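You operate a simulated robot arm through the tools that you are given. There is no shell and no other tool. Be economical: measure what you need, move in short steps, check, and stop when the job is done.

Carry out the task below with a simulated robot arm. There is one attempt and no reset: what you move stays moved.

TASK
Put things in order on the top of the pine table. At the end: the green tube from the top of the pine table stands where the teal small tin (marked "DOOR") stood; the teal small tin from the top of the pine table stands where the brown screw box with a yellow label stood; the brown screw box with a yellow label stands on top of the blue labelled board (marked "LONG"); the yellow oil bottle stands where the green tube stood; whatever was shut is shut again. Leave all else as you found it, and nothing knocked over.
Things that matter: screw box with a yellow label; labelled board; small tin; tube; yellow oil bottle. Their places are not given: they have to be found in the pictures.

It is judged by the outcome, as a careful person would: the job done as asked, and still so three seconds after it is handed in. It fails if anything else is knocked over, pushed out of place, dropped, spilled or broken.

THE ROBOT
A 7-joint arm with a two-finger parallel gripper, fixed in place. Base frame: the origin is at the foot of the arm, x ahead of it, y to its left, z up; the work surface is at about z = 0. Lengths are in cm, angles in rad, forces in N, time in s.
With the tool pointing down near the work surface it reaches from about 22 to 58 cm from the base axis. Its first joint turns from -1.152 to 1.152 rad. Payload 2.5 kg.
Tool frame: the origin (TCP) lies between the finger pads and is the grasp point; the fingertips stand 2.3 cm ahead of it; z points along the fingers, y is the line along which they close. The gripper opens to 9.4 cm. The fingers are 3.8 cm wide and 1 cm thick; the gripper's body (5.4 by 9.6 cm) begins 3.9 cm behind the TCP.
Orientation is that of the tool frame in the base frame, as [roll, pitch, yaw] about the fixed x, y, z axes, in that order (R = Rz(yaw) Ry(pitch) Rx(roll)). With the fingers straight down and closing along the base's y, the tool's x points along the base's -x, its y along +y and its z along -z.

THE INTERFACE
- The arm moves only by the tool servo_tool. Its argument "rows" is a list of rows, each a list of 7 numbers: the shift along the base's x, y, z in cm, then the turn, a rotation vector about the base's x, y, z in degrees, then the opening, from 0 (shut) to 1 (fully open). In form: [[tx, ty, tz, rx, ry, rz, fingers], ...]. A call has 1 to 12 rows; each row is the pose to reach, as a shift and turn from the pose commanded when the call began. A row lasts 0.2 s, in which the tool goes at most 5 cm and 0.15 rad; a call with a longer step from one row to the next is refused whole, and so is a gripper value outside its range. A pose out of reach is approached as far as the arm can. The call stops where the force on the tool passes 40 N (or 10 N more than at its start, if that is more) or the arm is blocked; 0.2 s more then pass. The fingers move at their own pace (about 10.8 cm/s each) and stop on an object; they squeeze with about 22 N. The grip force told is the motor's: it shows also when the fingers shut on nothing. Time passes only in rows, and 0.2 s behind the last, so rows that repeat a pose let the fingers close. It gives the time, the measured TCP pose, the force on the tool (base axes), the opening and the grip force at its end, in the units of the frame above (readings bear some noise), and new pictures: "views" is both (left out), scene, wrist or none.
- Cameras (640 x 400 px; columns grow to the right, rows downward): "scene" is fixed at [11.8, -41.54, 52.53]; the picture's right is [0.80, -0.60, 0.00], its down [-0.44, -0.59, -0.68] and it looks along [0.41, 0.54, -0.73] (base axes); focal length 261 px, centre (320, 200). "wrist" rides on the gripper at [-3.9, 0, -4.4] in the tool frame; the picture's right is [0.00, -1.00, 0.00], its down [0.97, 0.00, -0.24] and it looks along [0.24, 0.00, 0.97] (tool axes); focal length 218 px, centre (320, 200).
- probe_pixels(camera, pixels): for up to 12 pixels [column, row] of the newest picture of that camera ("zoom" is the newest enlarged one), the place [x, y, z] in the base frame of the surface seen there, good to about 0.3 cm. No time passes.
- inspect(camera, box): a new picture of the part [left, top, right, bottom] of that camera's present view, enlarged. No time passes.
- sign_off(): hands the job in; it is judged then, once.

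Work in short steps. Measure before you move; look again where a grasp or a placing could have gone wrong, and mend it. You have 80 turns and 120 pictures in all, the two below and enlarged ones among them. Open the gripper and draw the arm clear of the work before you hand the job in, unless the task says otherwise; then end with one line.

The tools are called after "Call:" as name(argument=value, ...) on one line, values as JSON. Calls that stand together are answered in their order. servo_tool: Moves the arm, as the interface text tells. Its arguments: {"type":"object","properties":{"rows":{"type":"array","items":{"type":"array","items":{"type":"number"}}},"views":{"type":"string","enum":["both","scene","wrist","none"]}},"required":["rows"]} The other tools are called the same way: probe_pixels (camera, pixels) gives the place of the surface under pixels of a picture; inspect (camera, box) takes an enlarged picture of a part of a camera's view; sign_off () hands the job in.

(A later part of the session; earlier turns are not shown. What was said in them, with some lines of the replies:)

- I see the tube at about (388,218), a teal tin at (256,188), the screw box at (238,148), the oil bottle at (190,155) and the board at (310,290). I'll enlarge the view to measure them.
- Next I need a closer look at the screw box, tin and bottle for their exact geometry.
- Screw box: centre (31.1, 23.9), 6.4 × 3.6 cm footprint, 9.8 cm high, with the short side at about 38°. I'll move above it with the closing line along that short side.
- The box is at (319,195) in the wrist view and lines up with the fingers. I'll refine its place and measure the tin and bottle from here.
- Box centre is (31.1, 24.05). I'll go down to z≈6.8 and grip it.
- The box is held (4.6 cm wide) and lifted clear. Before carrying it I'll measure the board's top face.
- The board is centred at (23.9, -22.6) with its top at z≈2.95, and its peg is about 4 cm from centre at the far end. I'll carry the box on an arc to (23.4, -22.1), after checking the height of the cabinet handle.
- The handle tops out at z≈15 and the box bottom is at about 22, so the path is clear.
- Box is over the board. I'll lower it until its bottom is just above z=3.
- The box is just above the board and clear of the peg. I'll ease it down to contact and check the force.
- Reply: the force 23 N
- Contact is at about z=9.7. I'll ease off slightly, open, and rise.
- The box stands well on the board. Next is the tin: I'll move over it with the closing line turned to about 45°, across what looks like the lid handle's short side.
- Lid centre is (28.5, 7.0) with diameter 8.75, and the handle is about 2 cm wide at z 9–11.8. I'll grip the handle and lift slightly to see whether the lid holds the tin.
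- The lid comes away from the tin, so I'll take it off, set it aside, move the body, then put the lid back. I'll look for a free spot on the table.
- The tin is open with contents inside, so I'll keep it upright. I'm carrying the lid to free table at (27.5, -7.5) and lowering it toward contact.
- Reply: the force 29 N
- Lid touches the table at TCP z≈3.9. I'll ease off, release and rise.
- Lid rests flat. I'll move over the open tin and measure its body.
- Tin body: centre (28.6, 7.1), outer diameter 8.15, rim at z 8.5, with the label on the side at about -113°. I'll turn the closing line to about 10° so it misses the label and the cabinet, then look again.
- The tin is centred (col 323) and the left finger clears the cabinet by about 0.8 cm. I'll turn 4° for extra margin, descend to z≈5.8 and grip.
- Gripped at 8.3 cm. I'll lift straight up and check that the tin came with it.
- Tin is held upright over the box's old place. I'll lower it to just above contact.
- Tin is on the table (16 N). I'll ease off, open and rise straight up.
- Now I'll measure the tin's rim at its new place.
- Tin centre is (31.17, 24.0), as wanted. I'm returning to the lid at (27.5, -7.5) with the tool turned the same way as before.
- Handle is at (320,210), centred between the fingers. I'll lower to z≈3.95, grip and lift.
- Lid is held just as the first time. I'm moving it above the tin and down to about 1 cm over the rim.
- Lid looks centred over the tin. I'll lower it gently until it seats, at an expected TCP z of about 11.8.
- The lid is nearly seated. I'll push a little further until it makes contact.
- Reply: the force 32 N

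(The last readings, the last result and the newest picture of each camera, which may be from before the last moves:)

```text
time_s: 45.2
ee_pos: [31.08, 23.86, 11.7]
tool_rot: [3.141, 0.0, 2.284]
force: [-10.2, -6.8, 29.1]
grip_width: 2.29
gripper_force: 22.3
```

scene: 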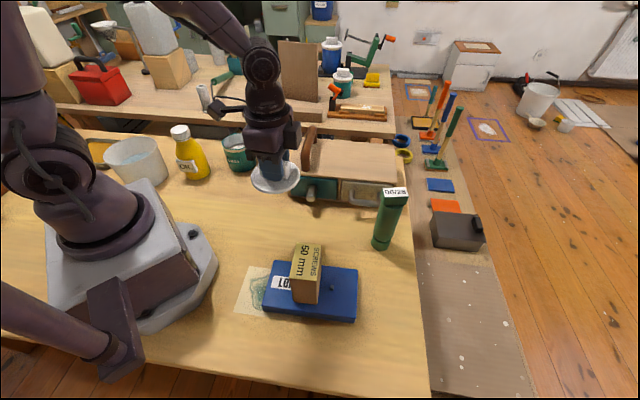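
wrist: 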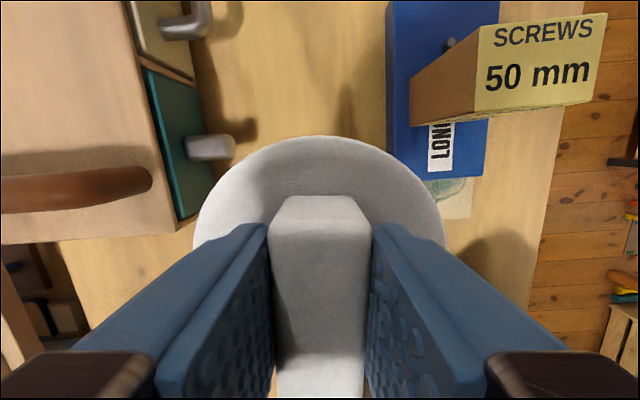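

Seated, with 29 N of contact. I'll ease off, release and rise.

Call:
servo_tool(rows=[[0, 0, 0.2, 0, 0, 0, 0], [0, 0, 0.2, 0, 0, 0, 0.5], [0, 0, 0.2, 0, 0, 0, 0.5], [0, 0, 3, 0, 0, 0, 0.6], [0, 0, 7, 0, 0, 0, 1], [0, 0, 11, 0, 0, 0, 1], [0, 0, 15, 0, 0, 0, 1]], views="wrist")

Call:
inspect(camera="scene", box=[190, 100, 290, 190])

Call:
inspect(camera="scene", box=[350, 170, 430, 260])

```text
time_s: 46.8
ee_pos: [31.11, 23.89, 26.57]
tool_rot: [3.14, 0.001, 2.288]
force: [-0.3, 0.2, 0.1]
grip_width: 9.4
gripper_force: 0.0
```

wrist: 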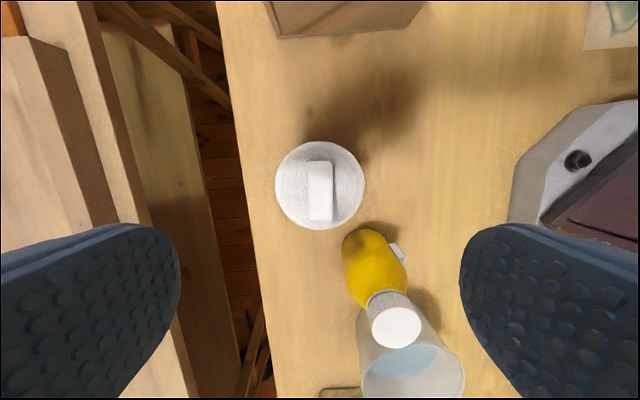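

```text
4.44 times, centred on (240, 145) of scene
```

zoom: 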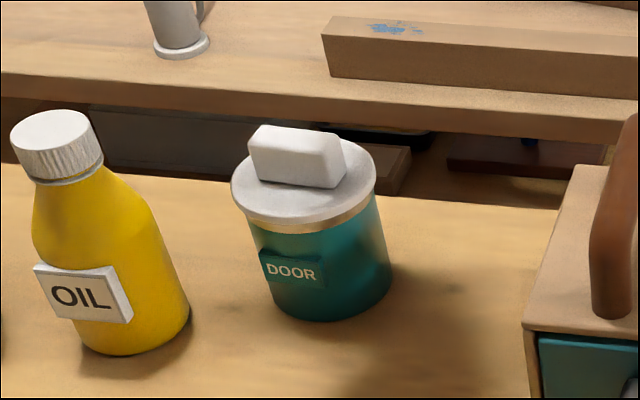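

```text
4.44 times, centred on (390, 215) of scene
```

zoom: 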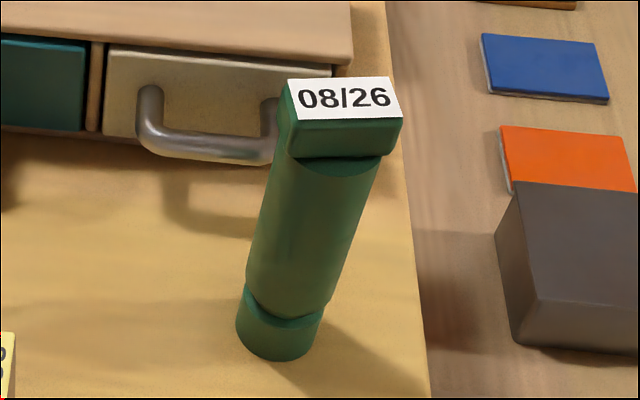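

Lid is properly on. Next is the tube: I'll probe its top and base.

Call:
probe_pixels(camera="zoom", pixels=[[290, 82], [392, 80], [402, 116], [297, 119], [345, 140], [320, 200], [265, 220], [345, 225], [240, 330], [318, 340], [275, 355], [290, 300]])

```text
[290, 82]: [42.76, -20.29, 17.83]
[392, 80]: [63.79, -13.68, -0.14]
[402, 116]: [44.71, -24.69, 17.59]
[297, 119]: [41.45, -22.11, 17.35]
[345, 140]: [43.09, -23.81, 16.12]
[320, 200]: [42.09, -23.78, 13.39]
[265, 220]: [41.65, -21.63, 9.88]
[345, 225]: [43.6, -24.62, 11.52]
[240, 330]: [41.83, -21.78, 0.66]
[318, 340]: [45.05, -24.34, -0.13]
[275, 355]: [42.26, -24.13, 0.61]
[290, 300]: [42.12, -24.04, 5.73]
```

The tube's axis is at about (43.7, -22.5), and its flat top block is 4.2 × 2.3 cm with the short side at about 54°. I'm moving above it with the closing line at 54°.

Call:
servo_tool(rows=[[1, -4, 0, 0, 0, 2, 1], [2, -8, 0, 0, 0, 4, 1], [3.1, -12, 0, 0, 0, 6, 1], [4.2, -16, 0, 0, 0, 8, 1], [5.3, -20, 0, 0, 0, 10, 1], [6.4, -24, 0, 0, 0, 12, 1], [7.5, -28, 0, 0, 0, 13, 1], [8.6, -32, 0, 0, 0, 13, 1], [9.7, -36, 0, 0, 0, 13, 1], [10.8, -40, 0, 0, 0, 13, 1], [11.9, -44, 0, 0, 0, 13, 1], [12.65, -46.5, 0, 0, 0, 13, 1]], views="wrist")

Call:
inspect(camera="wrist", box=[240, 110, 400, 250])

```text
time_s: 49.4
ee_pos: [43.77, -22.86, 26.49]
tool_rot: [3.142, 0.001, 2.512]
force: [0.1, 0.6, -0.4]
grip_width: 9.38
gripper_force: 0.0
```

wrist: 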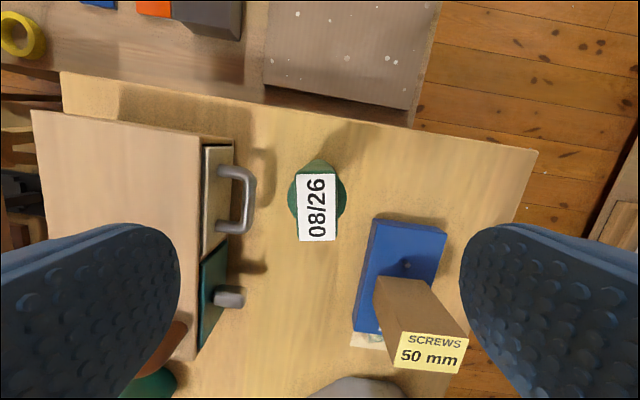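

```text
2.86 times, centred on (320, 180) of wrist
```

zoom: 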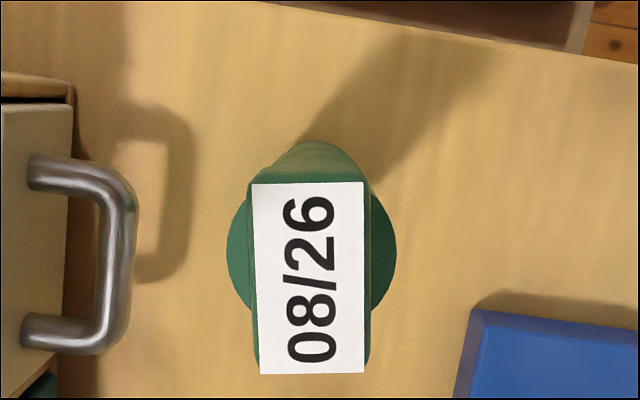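

The tube is wider than its block in the closing direction and nearly centred, at col 316. I'll nudge by (0.13, 0.18), descend to z≈14.2, grip and lift slightly.

Call:
servo_tool(rows=[[0.13, 0.18, -4, 0, 0, 0, 1], [0.13, 0.18, -8, 0, 0, 0, 1], [0.13, 0.18, -11, 0, 0, 0, 1], [0.13, 0.18, -12.3, 0, 0, 0, 1], [0.13, 0.18, -12.3, 0, 0, 0, 0], [0.13, 0.18, -12.3, 0, 0, 0, 0], [0.13, 0.18, -12.3, 0, 0, 0, 0], [0.13, 0.18, -12.3, 0, 0, 0, 0]], views="none")

Call:
inspect(camera="scene", box=[340, 140, 450, 260])

```text
time_s: 51.2
ee_pos: [43.93, -22.56, 14.3]
tool_rot: [3.141, 0.0, 2.511]
force: [0.5, 0.0, 0.0]
grip_width: 4.45
gripper_force: 21.9
```

```text
3.33 times, centred on (395, 200) of scene
```

zoom: 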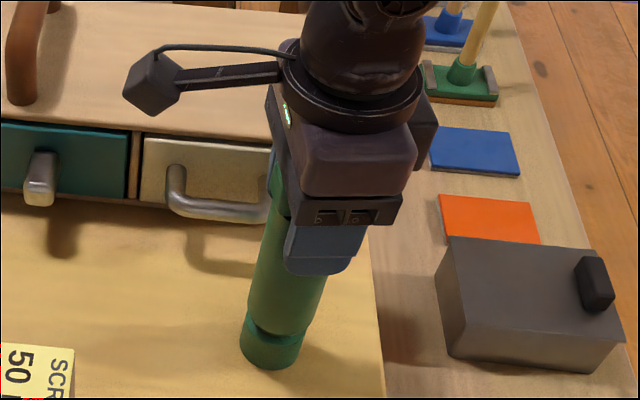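

Tube is gripped (4.45 cm). Lifting it clear.

Call:
servo_tool(rows=[[0, 0, 1, 0, 0, 0, 0], [0, 0, 4, 0, 0, 0, 0], [0, 0, 8, 0, 0, 0, 0], [0, 0, 12, 0, 0, 0, 0], [0, 0, 15, 0, 0, 0, 0]], views="scene")

```text
time_s: 52.4
ee_pos: [43.86, -22.42, 29.22]
tool_rot: [-3.14, 0.0, 2.51]
force: [0.1, -0.2, -1.2]
grip_width: 4.44
gripper_force: 22.3
```

scene: 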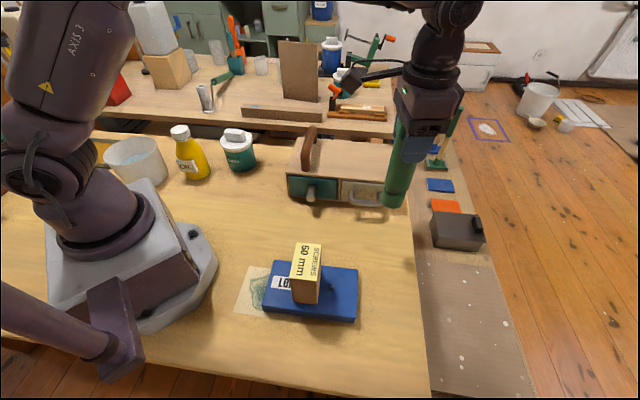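

Call:
servo_tool(rows=[[-2.5, 3.5, 0, 0, 0, 0, 0], [-5, 7, 0, 0, 0, 0, 0], [-7.5, 10.5, 0, 0, 0, 0, 0], [-9.5, 14, 0, 0, 0, 0, 0], [-11.3, 18, 0, 0, 0, 0, 0], [-13, 22, 0, 0, 0, 0, 0], [-14.2, 26, 0, 0, 0, 0, 0], [-15.25, 29.4, 0, 0, 0, 0, 0], [-15.25, 29.4, -4, 0, 0, 0, 0], [-15.25, 29.4, -8, 0, 0, 0, 0], [-15.25, 29.4, -12, 0, 0, 0, 0], [-15.25, 29.4, -14, 0, 0, 0, 0]], views="scene")

```text
time_s: 55.0
ee_pos: [28.69, 7.11, 15.46]
tool_rot: [-3.141, 0.0, 2.512]
force: [0.6, 0.4, -1.8]
grip_width: 4.4
gripper_force: 21.6
```

scene: 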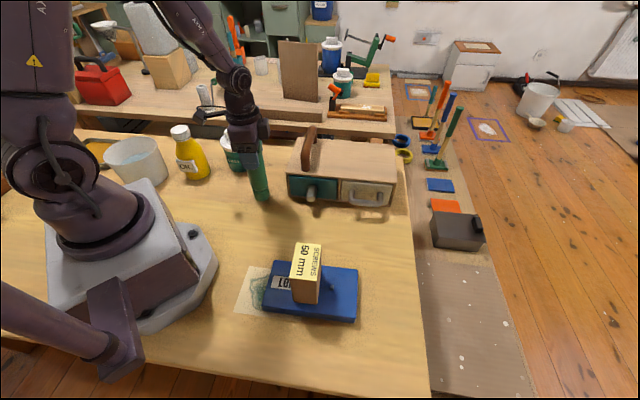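

Tube is about 1 cm above the tin's old place. I'll lower it to contact.

Call:
servo_tool(rows=[[0, 0, -0.5, 0, 0, 0, 0], [0, 0, -0.8, 0, 0, 0, 0], [0, 0, -1.0, 0, 0, 0, 0], [0, 0, -1.2, 0, 0, 0, 0], [0, 0, -1.3, 0, 0, 0, 0], [0, 0, -1.3, 0, 0, 0, 0]], views="none")

Call:
inspect(camera="scene", box=[210, 120, 310, 220])

```text
time_s: 56.4
ee_pos: [28.64, 6.81, 14.05]
tool_rot: [3.14, 0.0, 2.511]
force: [-3.1, -3.5, 22.0]
grip_width: 4.47
gripper_force: 21.3
```

```text
4.00 times, centred on (260, 170) of scene
```

zoom: 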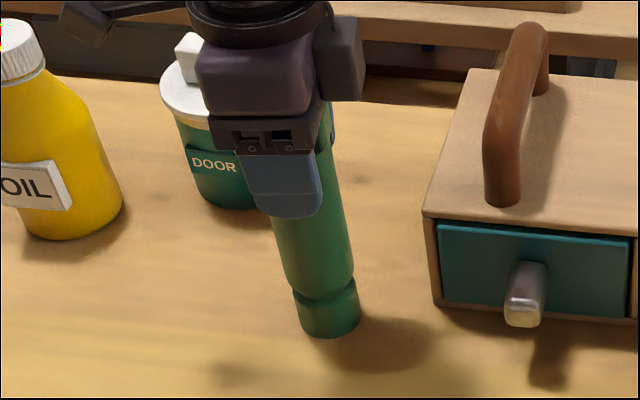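

Call:
servo_tool(rows=[[0, 0, 0.15, 0, 0, 0, 0], [0, 0, 0.15, 0, 0, 0, 0.8], [0, 0, 0.15, 0, 0, 0, 0.9], [0, 0, 0.15, 0, 0, 0, 0.9], [0, 0, 3, 0, 0, 0, 0.9], [0, 0, 7, 0, 0, 0, 1], [0, 0, 11, 0, 0, 0, 1], [0, 0, 15, 0, 0, 0, 1]])

Call:
inspect(camera="scene", box=[150, 110, 290, 220])

```text
time_s: 58.2
ee_pos: [28.66, 6.81, 29.03]
tool_rot: [-3.14, 0.0, 2.513]
force: [-0.1, 0.4, -0.6]
grip_width: 9.39
gripper_force: 0.0
```

scene: 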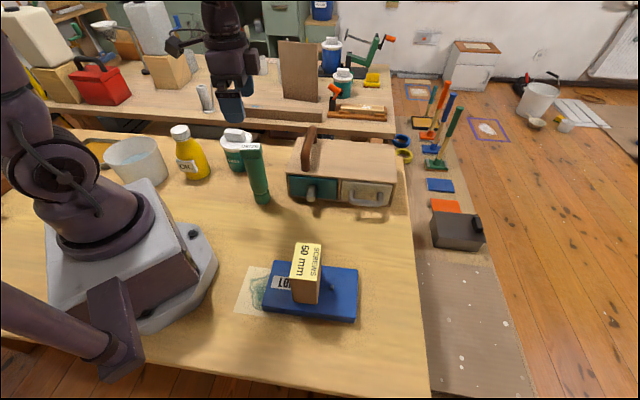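
wrist: 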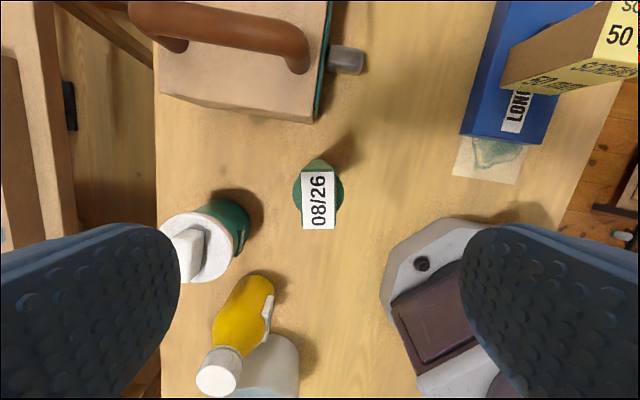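

```text
3.64 times, centred on (220, 165) of scene
```

zoom: 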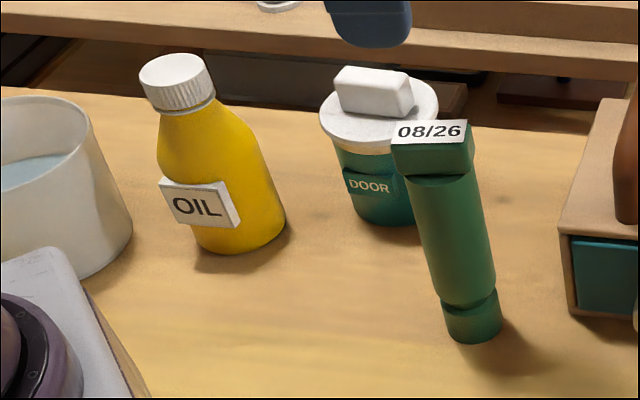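

Tube stands where the tin was. For the bottle I need its profile and the clearance to the water bowl.

Call:
probe_pixels(camera="zoom", pixels=[[130, 235], [95, 100], [100, 272], [60, 110], [180, 105], [160, 130], [240, 125], [255, 150], [280, 215], [200, 245], [215, 110], [175, 170]])

Call:
servo_tool(rows=[[-1.5, 3.5, 0, 0, 0, 8, 1], [-3, 7, 0, 0, 0, 16, 1], [-4.5, 10.5, 0, 0, 0, 24, 1], [-6, 14, 0, 0, 0, 32, 1], [-7.5, 17, 0, 0, 0, 40, 1], [-9, 19.5, 0, 0, 0, 48, 1], [-9.9, 21, 0, 0, 0, 56, 1], [-9.9, 21, 0, 0, 0, 64, 1], [-9.9, 21, 0, 0, 0, 72, 1], [-9.9, 21, 0, 0, 0, 80, 1], [-9.9, 21, 0, 0, 0, 80, 1]])

```text
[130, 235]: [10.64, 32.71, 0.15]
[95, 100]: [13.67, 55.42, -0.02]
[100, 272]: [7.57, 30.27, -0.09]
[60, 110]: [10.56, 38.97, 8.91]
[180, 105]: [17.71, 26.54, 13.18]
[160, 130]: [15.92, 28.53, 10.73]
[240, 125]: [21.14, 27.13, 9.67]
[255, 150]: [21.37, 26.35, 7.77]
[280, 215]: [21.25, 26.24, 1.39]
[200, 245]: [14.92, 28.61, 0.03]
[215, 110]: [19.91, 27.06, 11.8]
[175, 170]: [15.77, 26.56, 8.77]
```

```text
time_s: 60.6
ee_pos: [18.77, 27.91, 28.9]
tool_rot: [3.142, 0.001, -2.374]
force: [-0.2, -0.1, -0.6]
grip_width: 9.43
gripper_force: 0.0
```

scene: 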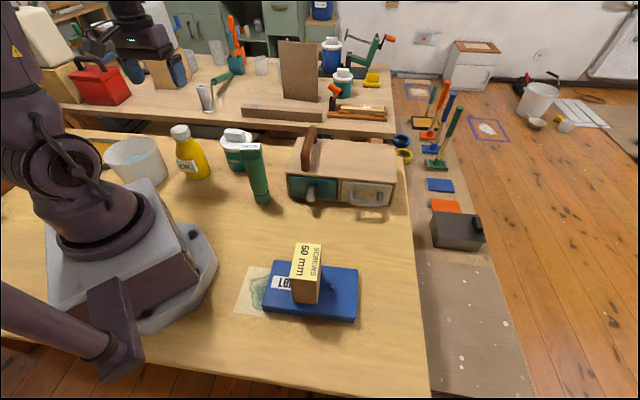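
wrist: 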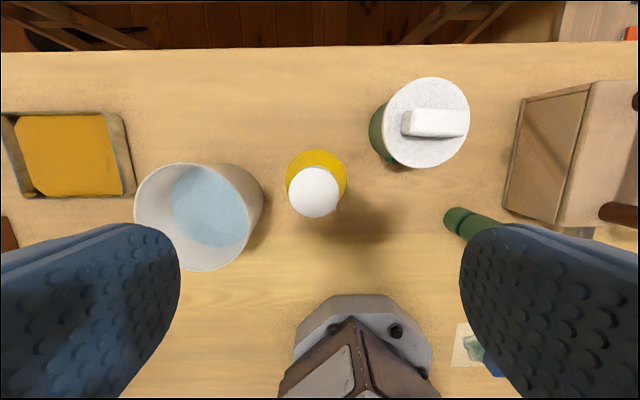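

I'm above the bottle, whose white cap is at (315,192). I'll check the cap and bowl positions.

Call:
probe_pixels(camera="wrist", pixels=[[290, 192], [337, 192], [315, 169], [315, 216], [262, 195], [248, 178], [314, 152], [345, 175], [288, 175]])

Call:
inspect(camera="wrist", box=[230, 130, 390, 250])

```text
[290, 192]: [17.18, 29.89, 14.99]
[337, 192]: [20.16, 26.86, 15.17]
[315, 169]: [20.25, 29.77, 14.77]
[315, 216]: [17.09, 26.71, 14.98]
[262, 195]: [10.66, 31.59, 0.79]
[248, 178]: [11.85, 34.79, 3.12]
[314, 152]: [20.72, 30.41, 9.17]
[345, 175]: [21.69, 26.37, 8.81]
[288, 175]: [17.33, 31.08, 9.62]
```

```text
3.33 times, centred on (310, 190) of wrist
```

zoom: 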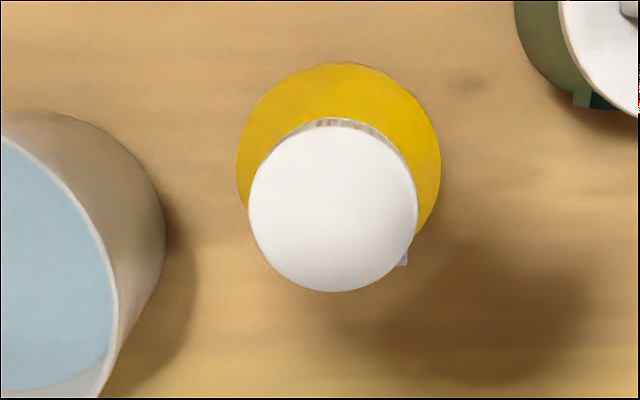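

Cap: centre (18.67, 28.3), diameter 4.3, top at z 15. I'll grip it at z≈13.9 and do a small test lift.

Call:
servo_tool(rows=[[-0.1, 0.38, -4, 0, 0, 0, 0.7], [-0.1, 0.38, -8, 0, 0, 0, 0.7], [-0.1, 0.38, -12, 0, 0, 0, 0.7], [-0.1, 0.38, -14.5, 0, 0, 0, 0.7], [-0.1, 0.38, -15.1, 0, 0, 0, 0.7], [-0.1, 0.38, -15.1, 0, 0, 0, 0], [-0.1, 0.38, -15.1, 0, 0, 0, 0], [-0.1, 0.38, -15.1, 0, 0, 0, 0], [-0.1, 0.38, -14.8, 0, 0, 0, 0], [-0.1, 0.38, -14.3, 0, 0, 0, 0], [-0.1, 0.38, -14.3, 0, 0, 0, 0]], views="none")

Call:
inspect(camera="scene", box=[140, 100, 240, 195])

```text
time_s: 63.0
ee_pos: [18.75, 28.26, 14.63]
tool_rot: [-3.14, 0.002, -2.376]
force: [-0.1, -0.5, -0.7]
grip_width: 4.55
gripper_force: 21.7
```

```text
4.21 times, centred on (190, 148) of scene
```

zoom: 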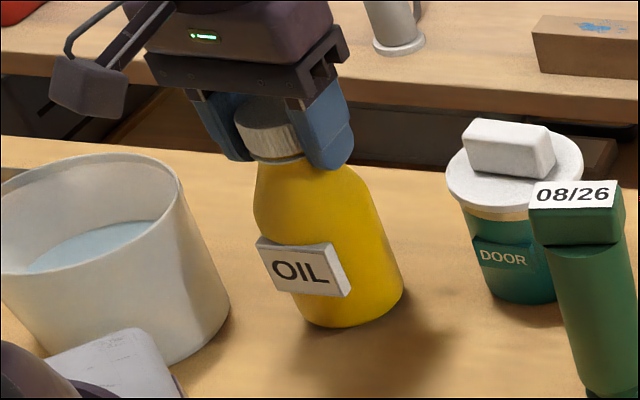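

It looks as though the bottle rose with its cap. I'll lift a little more to confirm.

Call:
servo_tool(rows=[[0, 0, 1, 0, 0, 0, 0], [0, 0, 2.5, 0, 0, 0, 0], [0, 0, 2.5, 0, 0, 0, 0]], views="none")

Call:
inspect(camera="scene", box=[140, 100, 240, 195])

```text
time_s: 63.8
ee_pos: [18.55, 28.35, 17.24]
tool_rot: [3.141, -0.001, -2.375]
force: [0.7, 0.8, -0.5]
grip_width: 4.53
gripper_force: 21.8
```

```text
4.21 times, centred on (190, 148) of scene
```

zoom: 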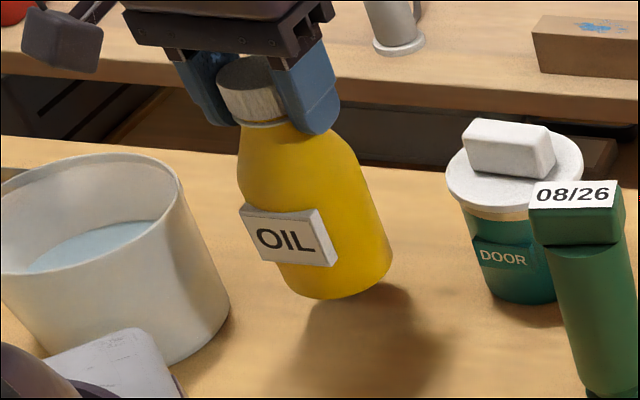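

The whole bottle lifts. I'll raise it well above everything and swing it round toward the tube's old place.

Call:
servo_tool(rows=[[0, 0, 4, 0, 0, 0, 0], [0, 0, 8.5, 0, 0, 0, 0], [0, 0, 13, 0, 0, 0, 0], [0, 0, 17, 0, 0, 0, 0], [3.77, -2.42, 17, 0, 0, -7.5, 0], [7.2, -5.36, 17, 0, 0, -15, 0], [10.3, -8.72, 17, 0, 0, -22.5, 0], [13.1, -12.42, 17, 0, 0, -30, 0], [15.38, -16.52, 17, 0, 0, -37.5, 0], [17.13, -20.96, 17, 0, 0, -45, 0], [18.3, -25.65, 17, 0, 0, -52.5, 0], [18.36, -30.16, 17, 0, 0, -59.5, 0]], views="scene")

```text
time_s: 66.4
ee_pos: [37.05, -1.74, 34.14]
tool_rot: [3.14, -0.001, 2.868]
force: [0.0, 0.1, -0.6]
grip_width: 4.54
gripper_force: 21.8
```

scene: 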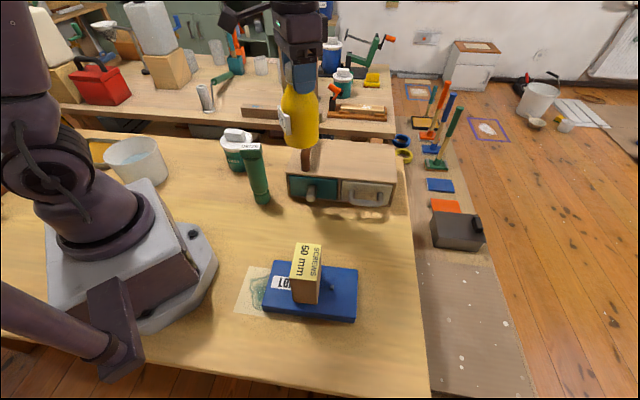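

Call:
servo_tool(rows=[[1.4, -4.2, 0, 0, 0, -5, 0], [2.8, -8.4, 0, 0, 0, -10, 0], [4.2, -12.6, 0, 0, 0, -15, 0], [5.6, -16.8, -1, 0, 0, -20, 0], [6.84, -20.66, -3, 0, 0, -22, 0], [6.84, -20.66, -7, 0, 0, -22, 0], [6.84, -20.66, -11, 0, 0, -22, 0], [6.84, -20.66, -15, 0, 0, -22, 0], [6.84, -20.66, -18, 0, 0, -22, 0], [6.84, -20.66, -18, 0, 0, -22, 0]], views="scene")

Call:
inspect(camera="scene", box=[320, 150, 450, 270])

Call:
probe_pixels(camera="scene", pixels=[[412, 250], [408, 220], [355, 200], [372, 204]])

```text
time_s: 68.6
ee_pos: [43.79, -22.46, 16.08]
tool_rot: [3.14, 0.001, 2.485]
force: [0.6, -0.4, -1.0]
grip_width: 4.54
gripper_force: 22.3
```

scene: 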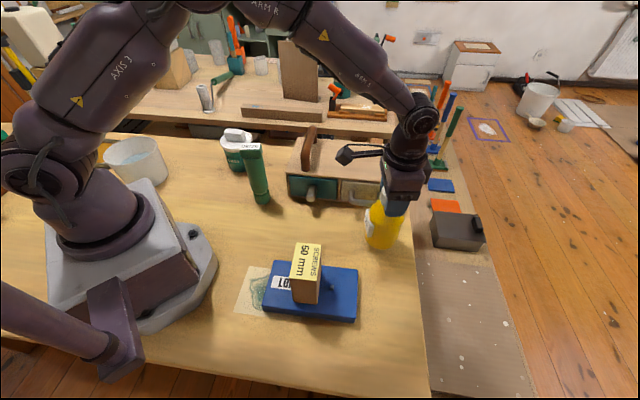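

```text
3.33 times, centred on (385, 210) of scene
```

zoom: 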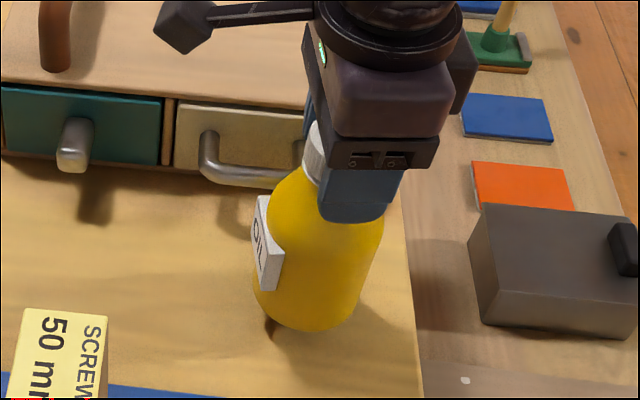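

```text
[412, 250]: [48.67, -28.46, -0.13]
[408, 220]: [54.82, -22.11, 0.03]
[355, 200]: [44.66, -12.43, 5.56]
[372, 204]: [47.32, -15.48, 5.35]
```

Clearances are fine (drawer handle 7.7 cm away, table edge 7.7 cm away). Lowering to contact.

Call:
servo_tool(rows=[[0, 0, -1, 0, 0, 0, 0], [0, 0, -1.6, 0, 0, 0, 0], [0, 0, -2, 0, 0, 0, 0], [0, 0, -2.2, 0, 0, 0, 0], [0, 0, -2.35, 0, 0, 0, 0], [0, 0, -2.45, 0, 0, 0, 0], [0, 0, -2.45, 0, 0, 0, 0]], views="none")

```text
time_s: 70.2
ee_pos: [43.76, -22.55, 13.68]
tool_rot: [3.141, 0.0, 2.485]
force: [-0.8, -0.2, 1.0]
grip_width: 4.54
gripper_force: 22.1
```

Call:
servo_tool(rows=[[0, 0, -0.1, 0, 0, 0, 0], [0, 0, -0.2, 0, 0, 0, 0], [0, 0, -0.3, 0, 0, 0, 0], [0, 0, -0.3, 0, 0, 0, 0]], views="none")

Call:
inspect(camera="scene", box=[320, 150, 450, 270])

```text
time_s: 71.2
ee_pos: [43.95, -22.62, 13.65]
tool_rot: [3.139, 0.005, 2.485]
force: [-3.5, 4.9, 26.6]
grip_width: 4.49
gripper_force: 22.1
```

```text
3.33 times, centred on (385, 210) of scene
```

zoom: 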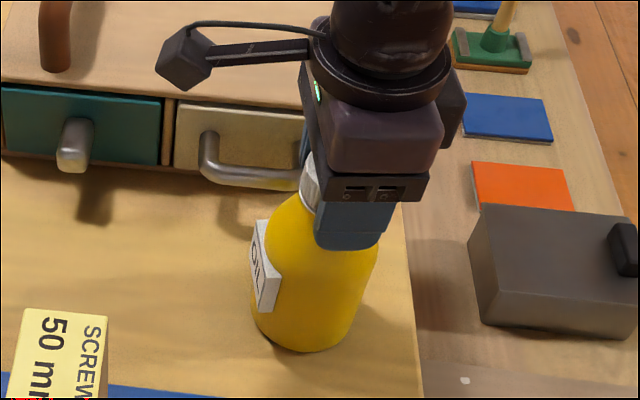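

Bottle is on the table. I'll ease off, open slowly and rise.

Call:
servo_tool(rows=[[0, 0, 0.2, 0, 0, 0, 0], [0, 0, 0.25, 0, 0, 0, 0.3], [0, 0, 0.25, 0, 0, 0, 0.6], [0, 0, 0.25, 0, 0, 0, 0.8], [0, 0, 3, 0, 0, 0, 0.8], [0, 0, 7, 0, 0, 0, 0.9], [0, 0, 11, 0, 0, 0, 0.9], [0, 0, 15, 0, 0, 0, 1]])

Call:
inspect(camera="scene", box=[200, 110, 430, 335])

Call:
probe_pixels(camera="wrist", pixels=[[320, 190]])

```text
time_s: 73.0
ee_pos: [43.9, -22.42, 28.33]
tool_rot: [-3.141, -0.001, 2.486]
force: [0.9, -0.4, 0.1]
grip_width: 9.43
gripper_force: 0.1
```

scene: 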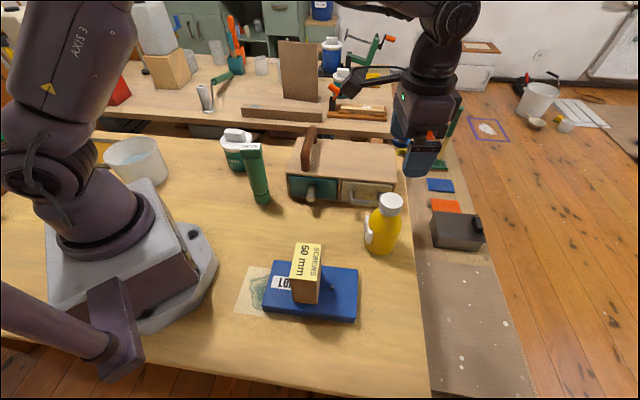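
wrist: 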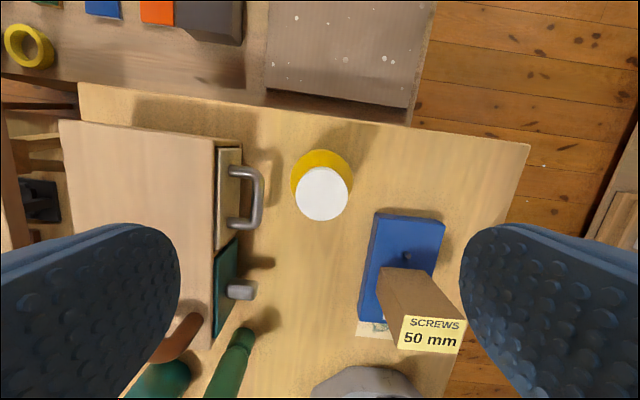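

```text
1.78 times, centred on (315, 222) of scene
```

zoom: 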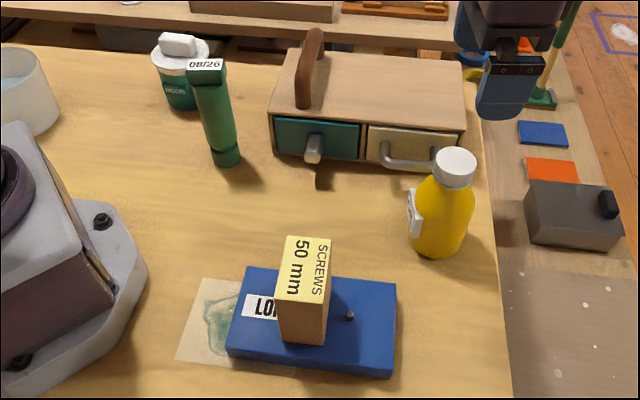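

```text
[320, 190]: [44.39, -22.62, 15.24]
```

All four things stand in their places, the lid is on and the drawers are unchanged. I'll draw the arm back to the start area.

Call:
servo_tool(rows=[[-2, 3, 1, 0, 0, 0, 1], [-4, 6, 2, 0, 0, 0, 1], [-7, 9, 3, 0, 0, 0, 1], [-10, 13, 4, 0, 0, 0, 1], [-10, 13, 4, 0, 0, 0, 1]], views="scene")

```text
refused: row 4 steps farther than a row can; nothing moved
```

Call:
servo_tool(rows=[[-2, 3, 1, 0, 0, 0, 1], [-4, 6, 2, 0, 0, 0, 1], [-6, 9, 3, 0, 0, 0, 1], [-8, 12, 4, 0, 0, 0, 1], [-10, 13, 4, 0, 0, 0, 1], [-10, 13, 4, 0, 0, 0, 1]], views="scene")

```text
time_s: 74.4
ee_pos: [33.61, -9.38, 32.36]
tool_rot: [3.14, 0.0, 2.485]
force: [0.5, 0.0, -0.6]
grip_width: 9.37
gripper_force: 0.1
```

scene: 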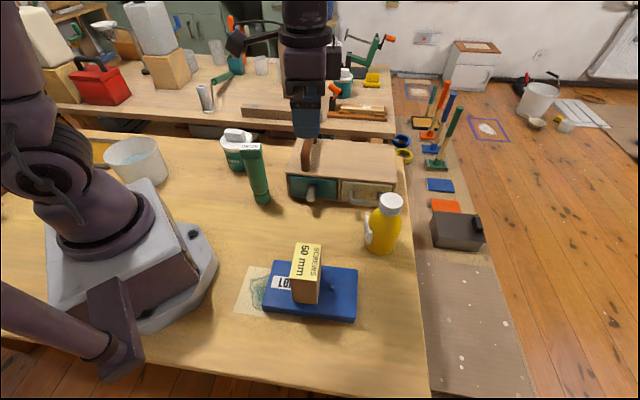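

Everything is in place and the arm is clear, so I'm handing the job in.

Call:
sign_off()

```text
The job is handed in.
```

I've handed the job in: the screw box stands on the "LONG" board, the "DOOR" tin (lid taken off to move it, then put back) stands where the box was, the green tube where the tin was, and the oil bottle where the tube was; nothing was knocked over in the final pictures.
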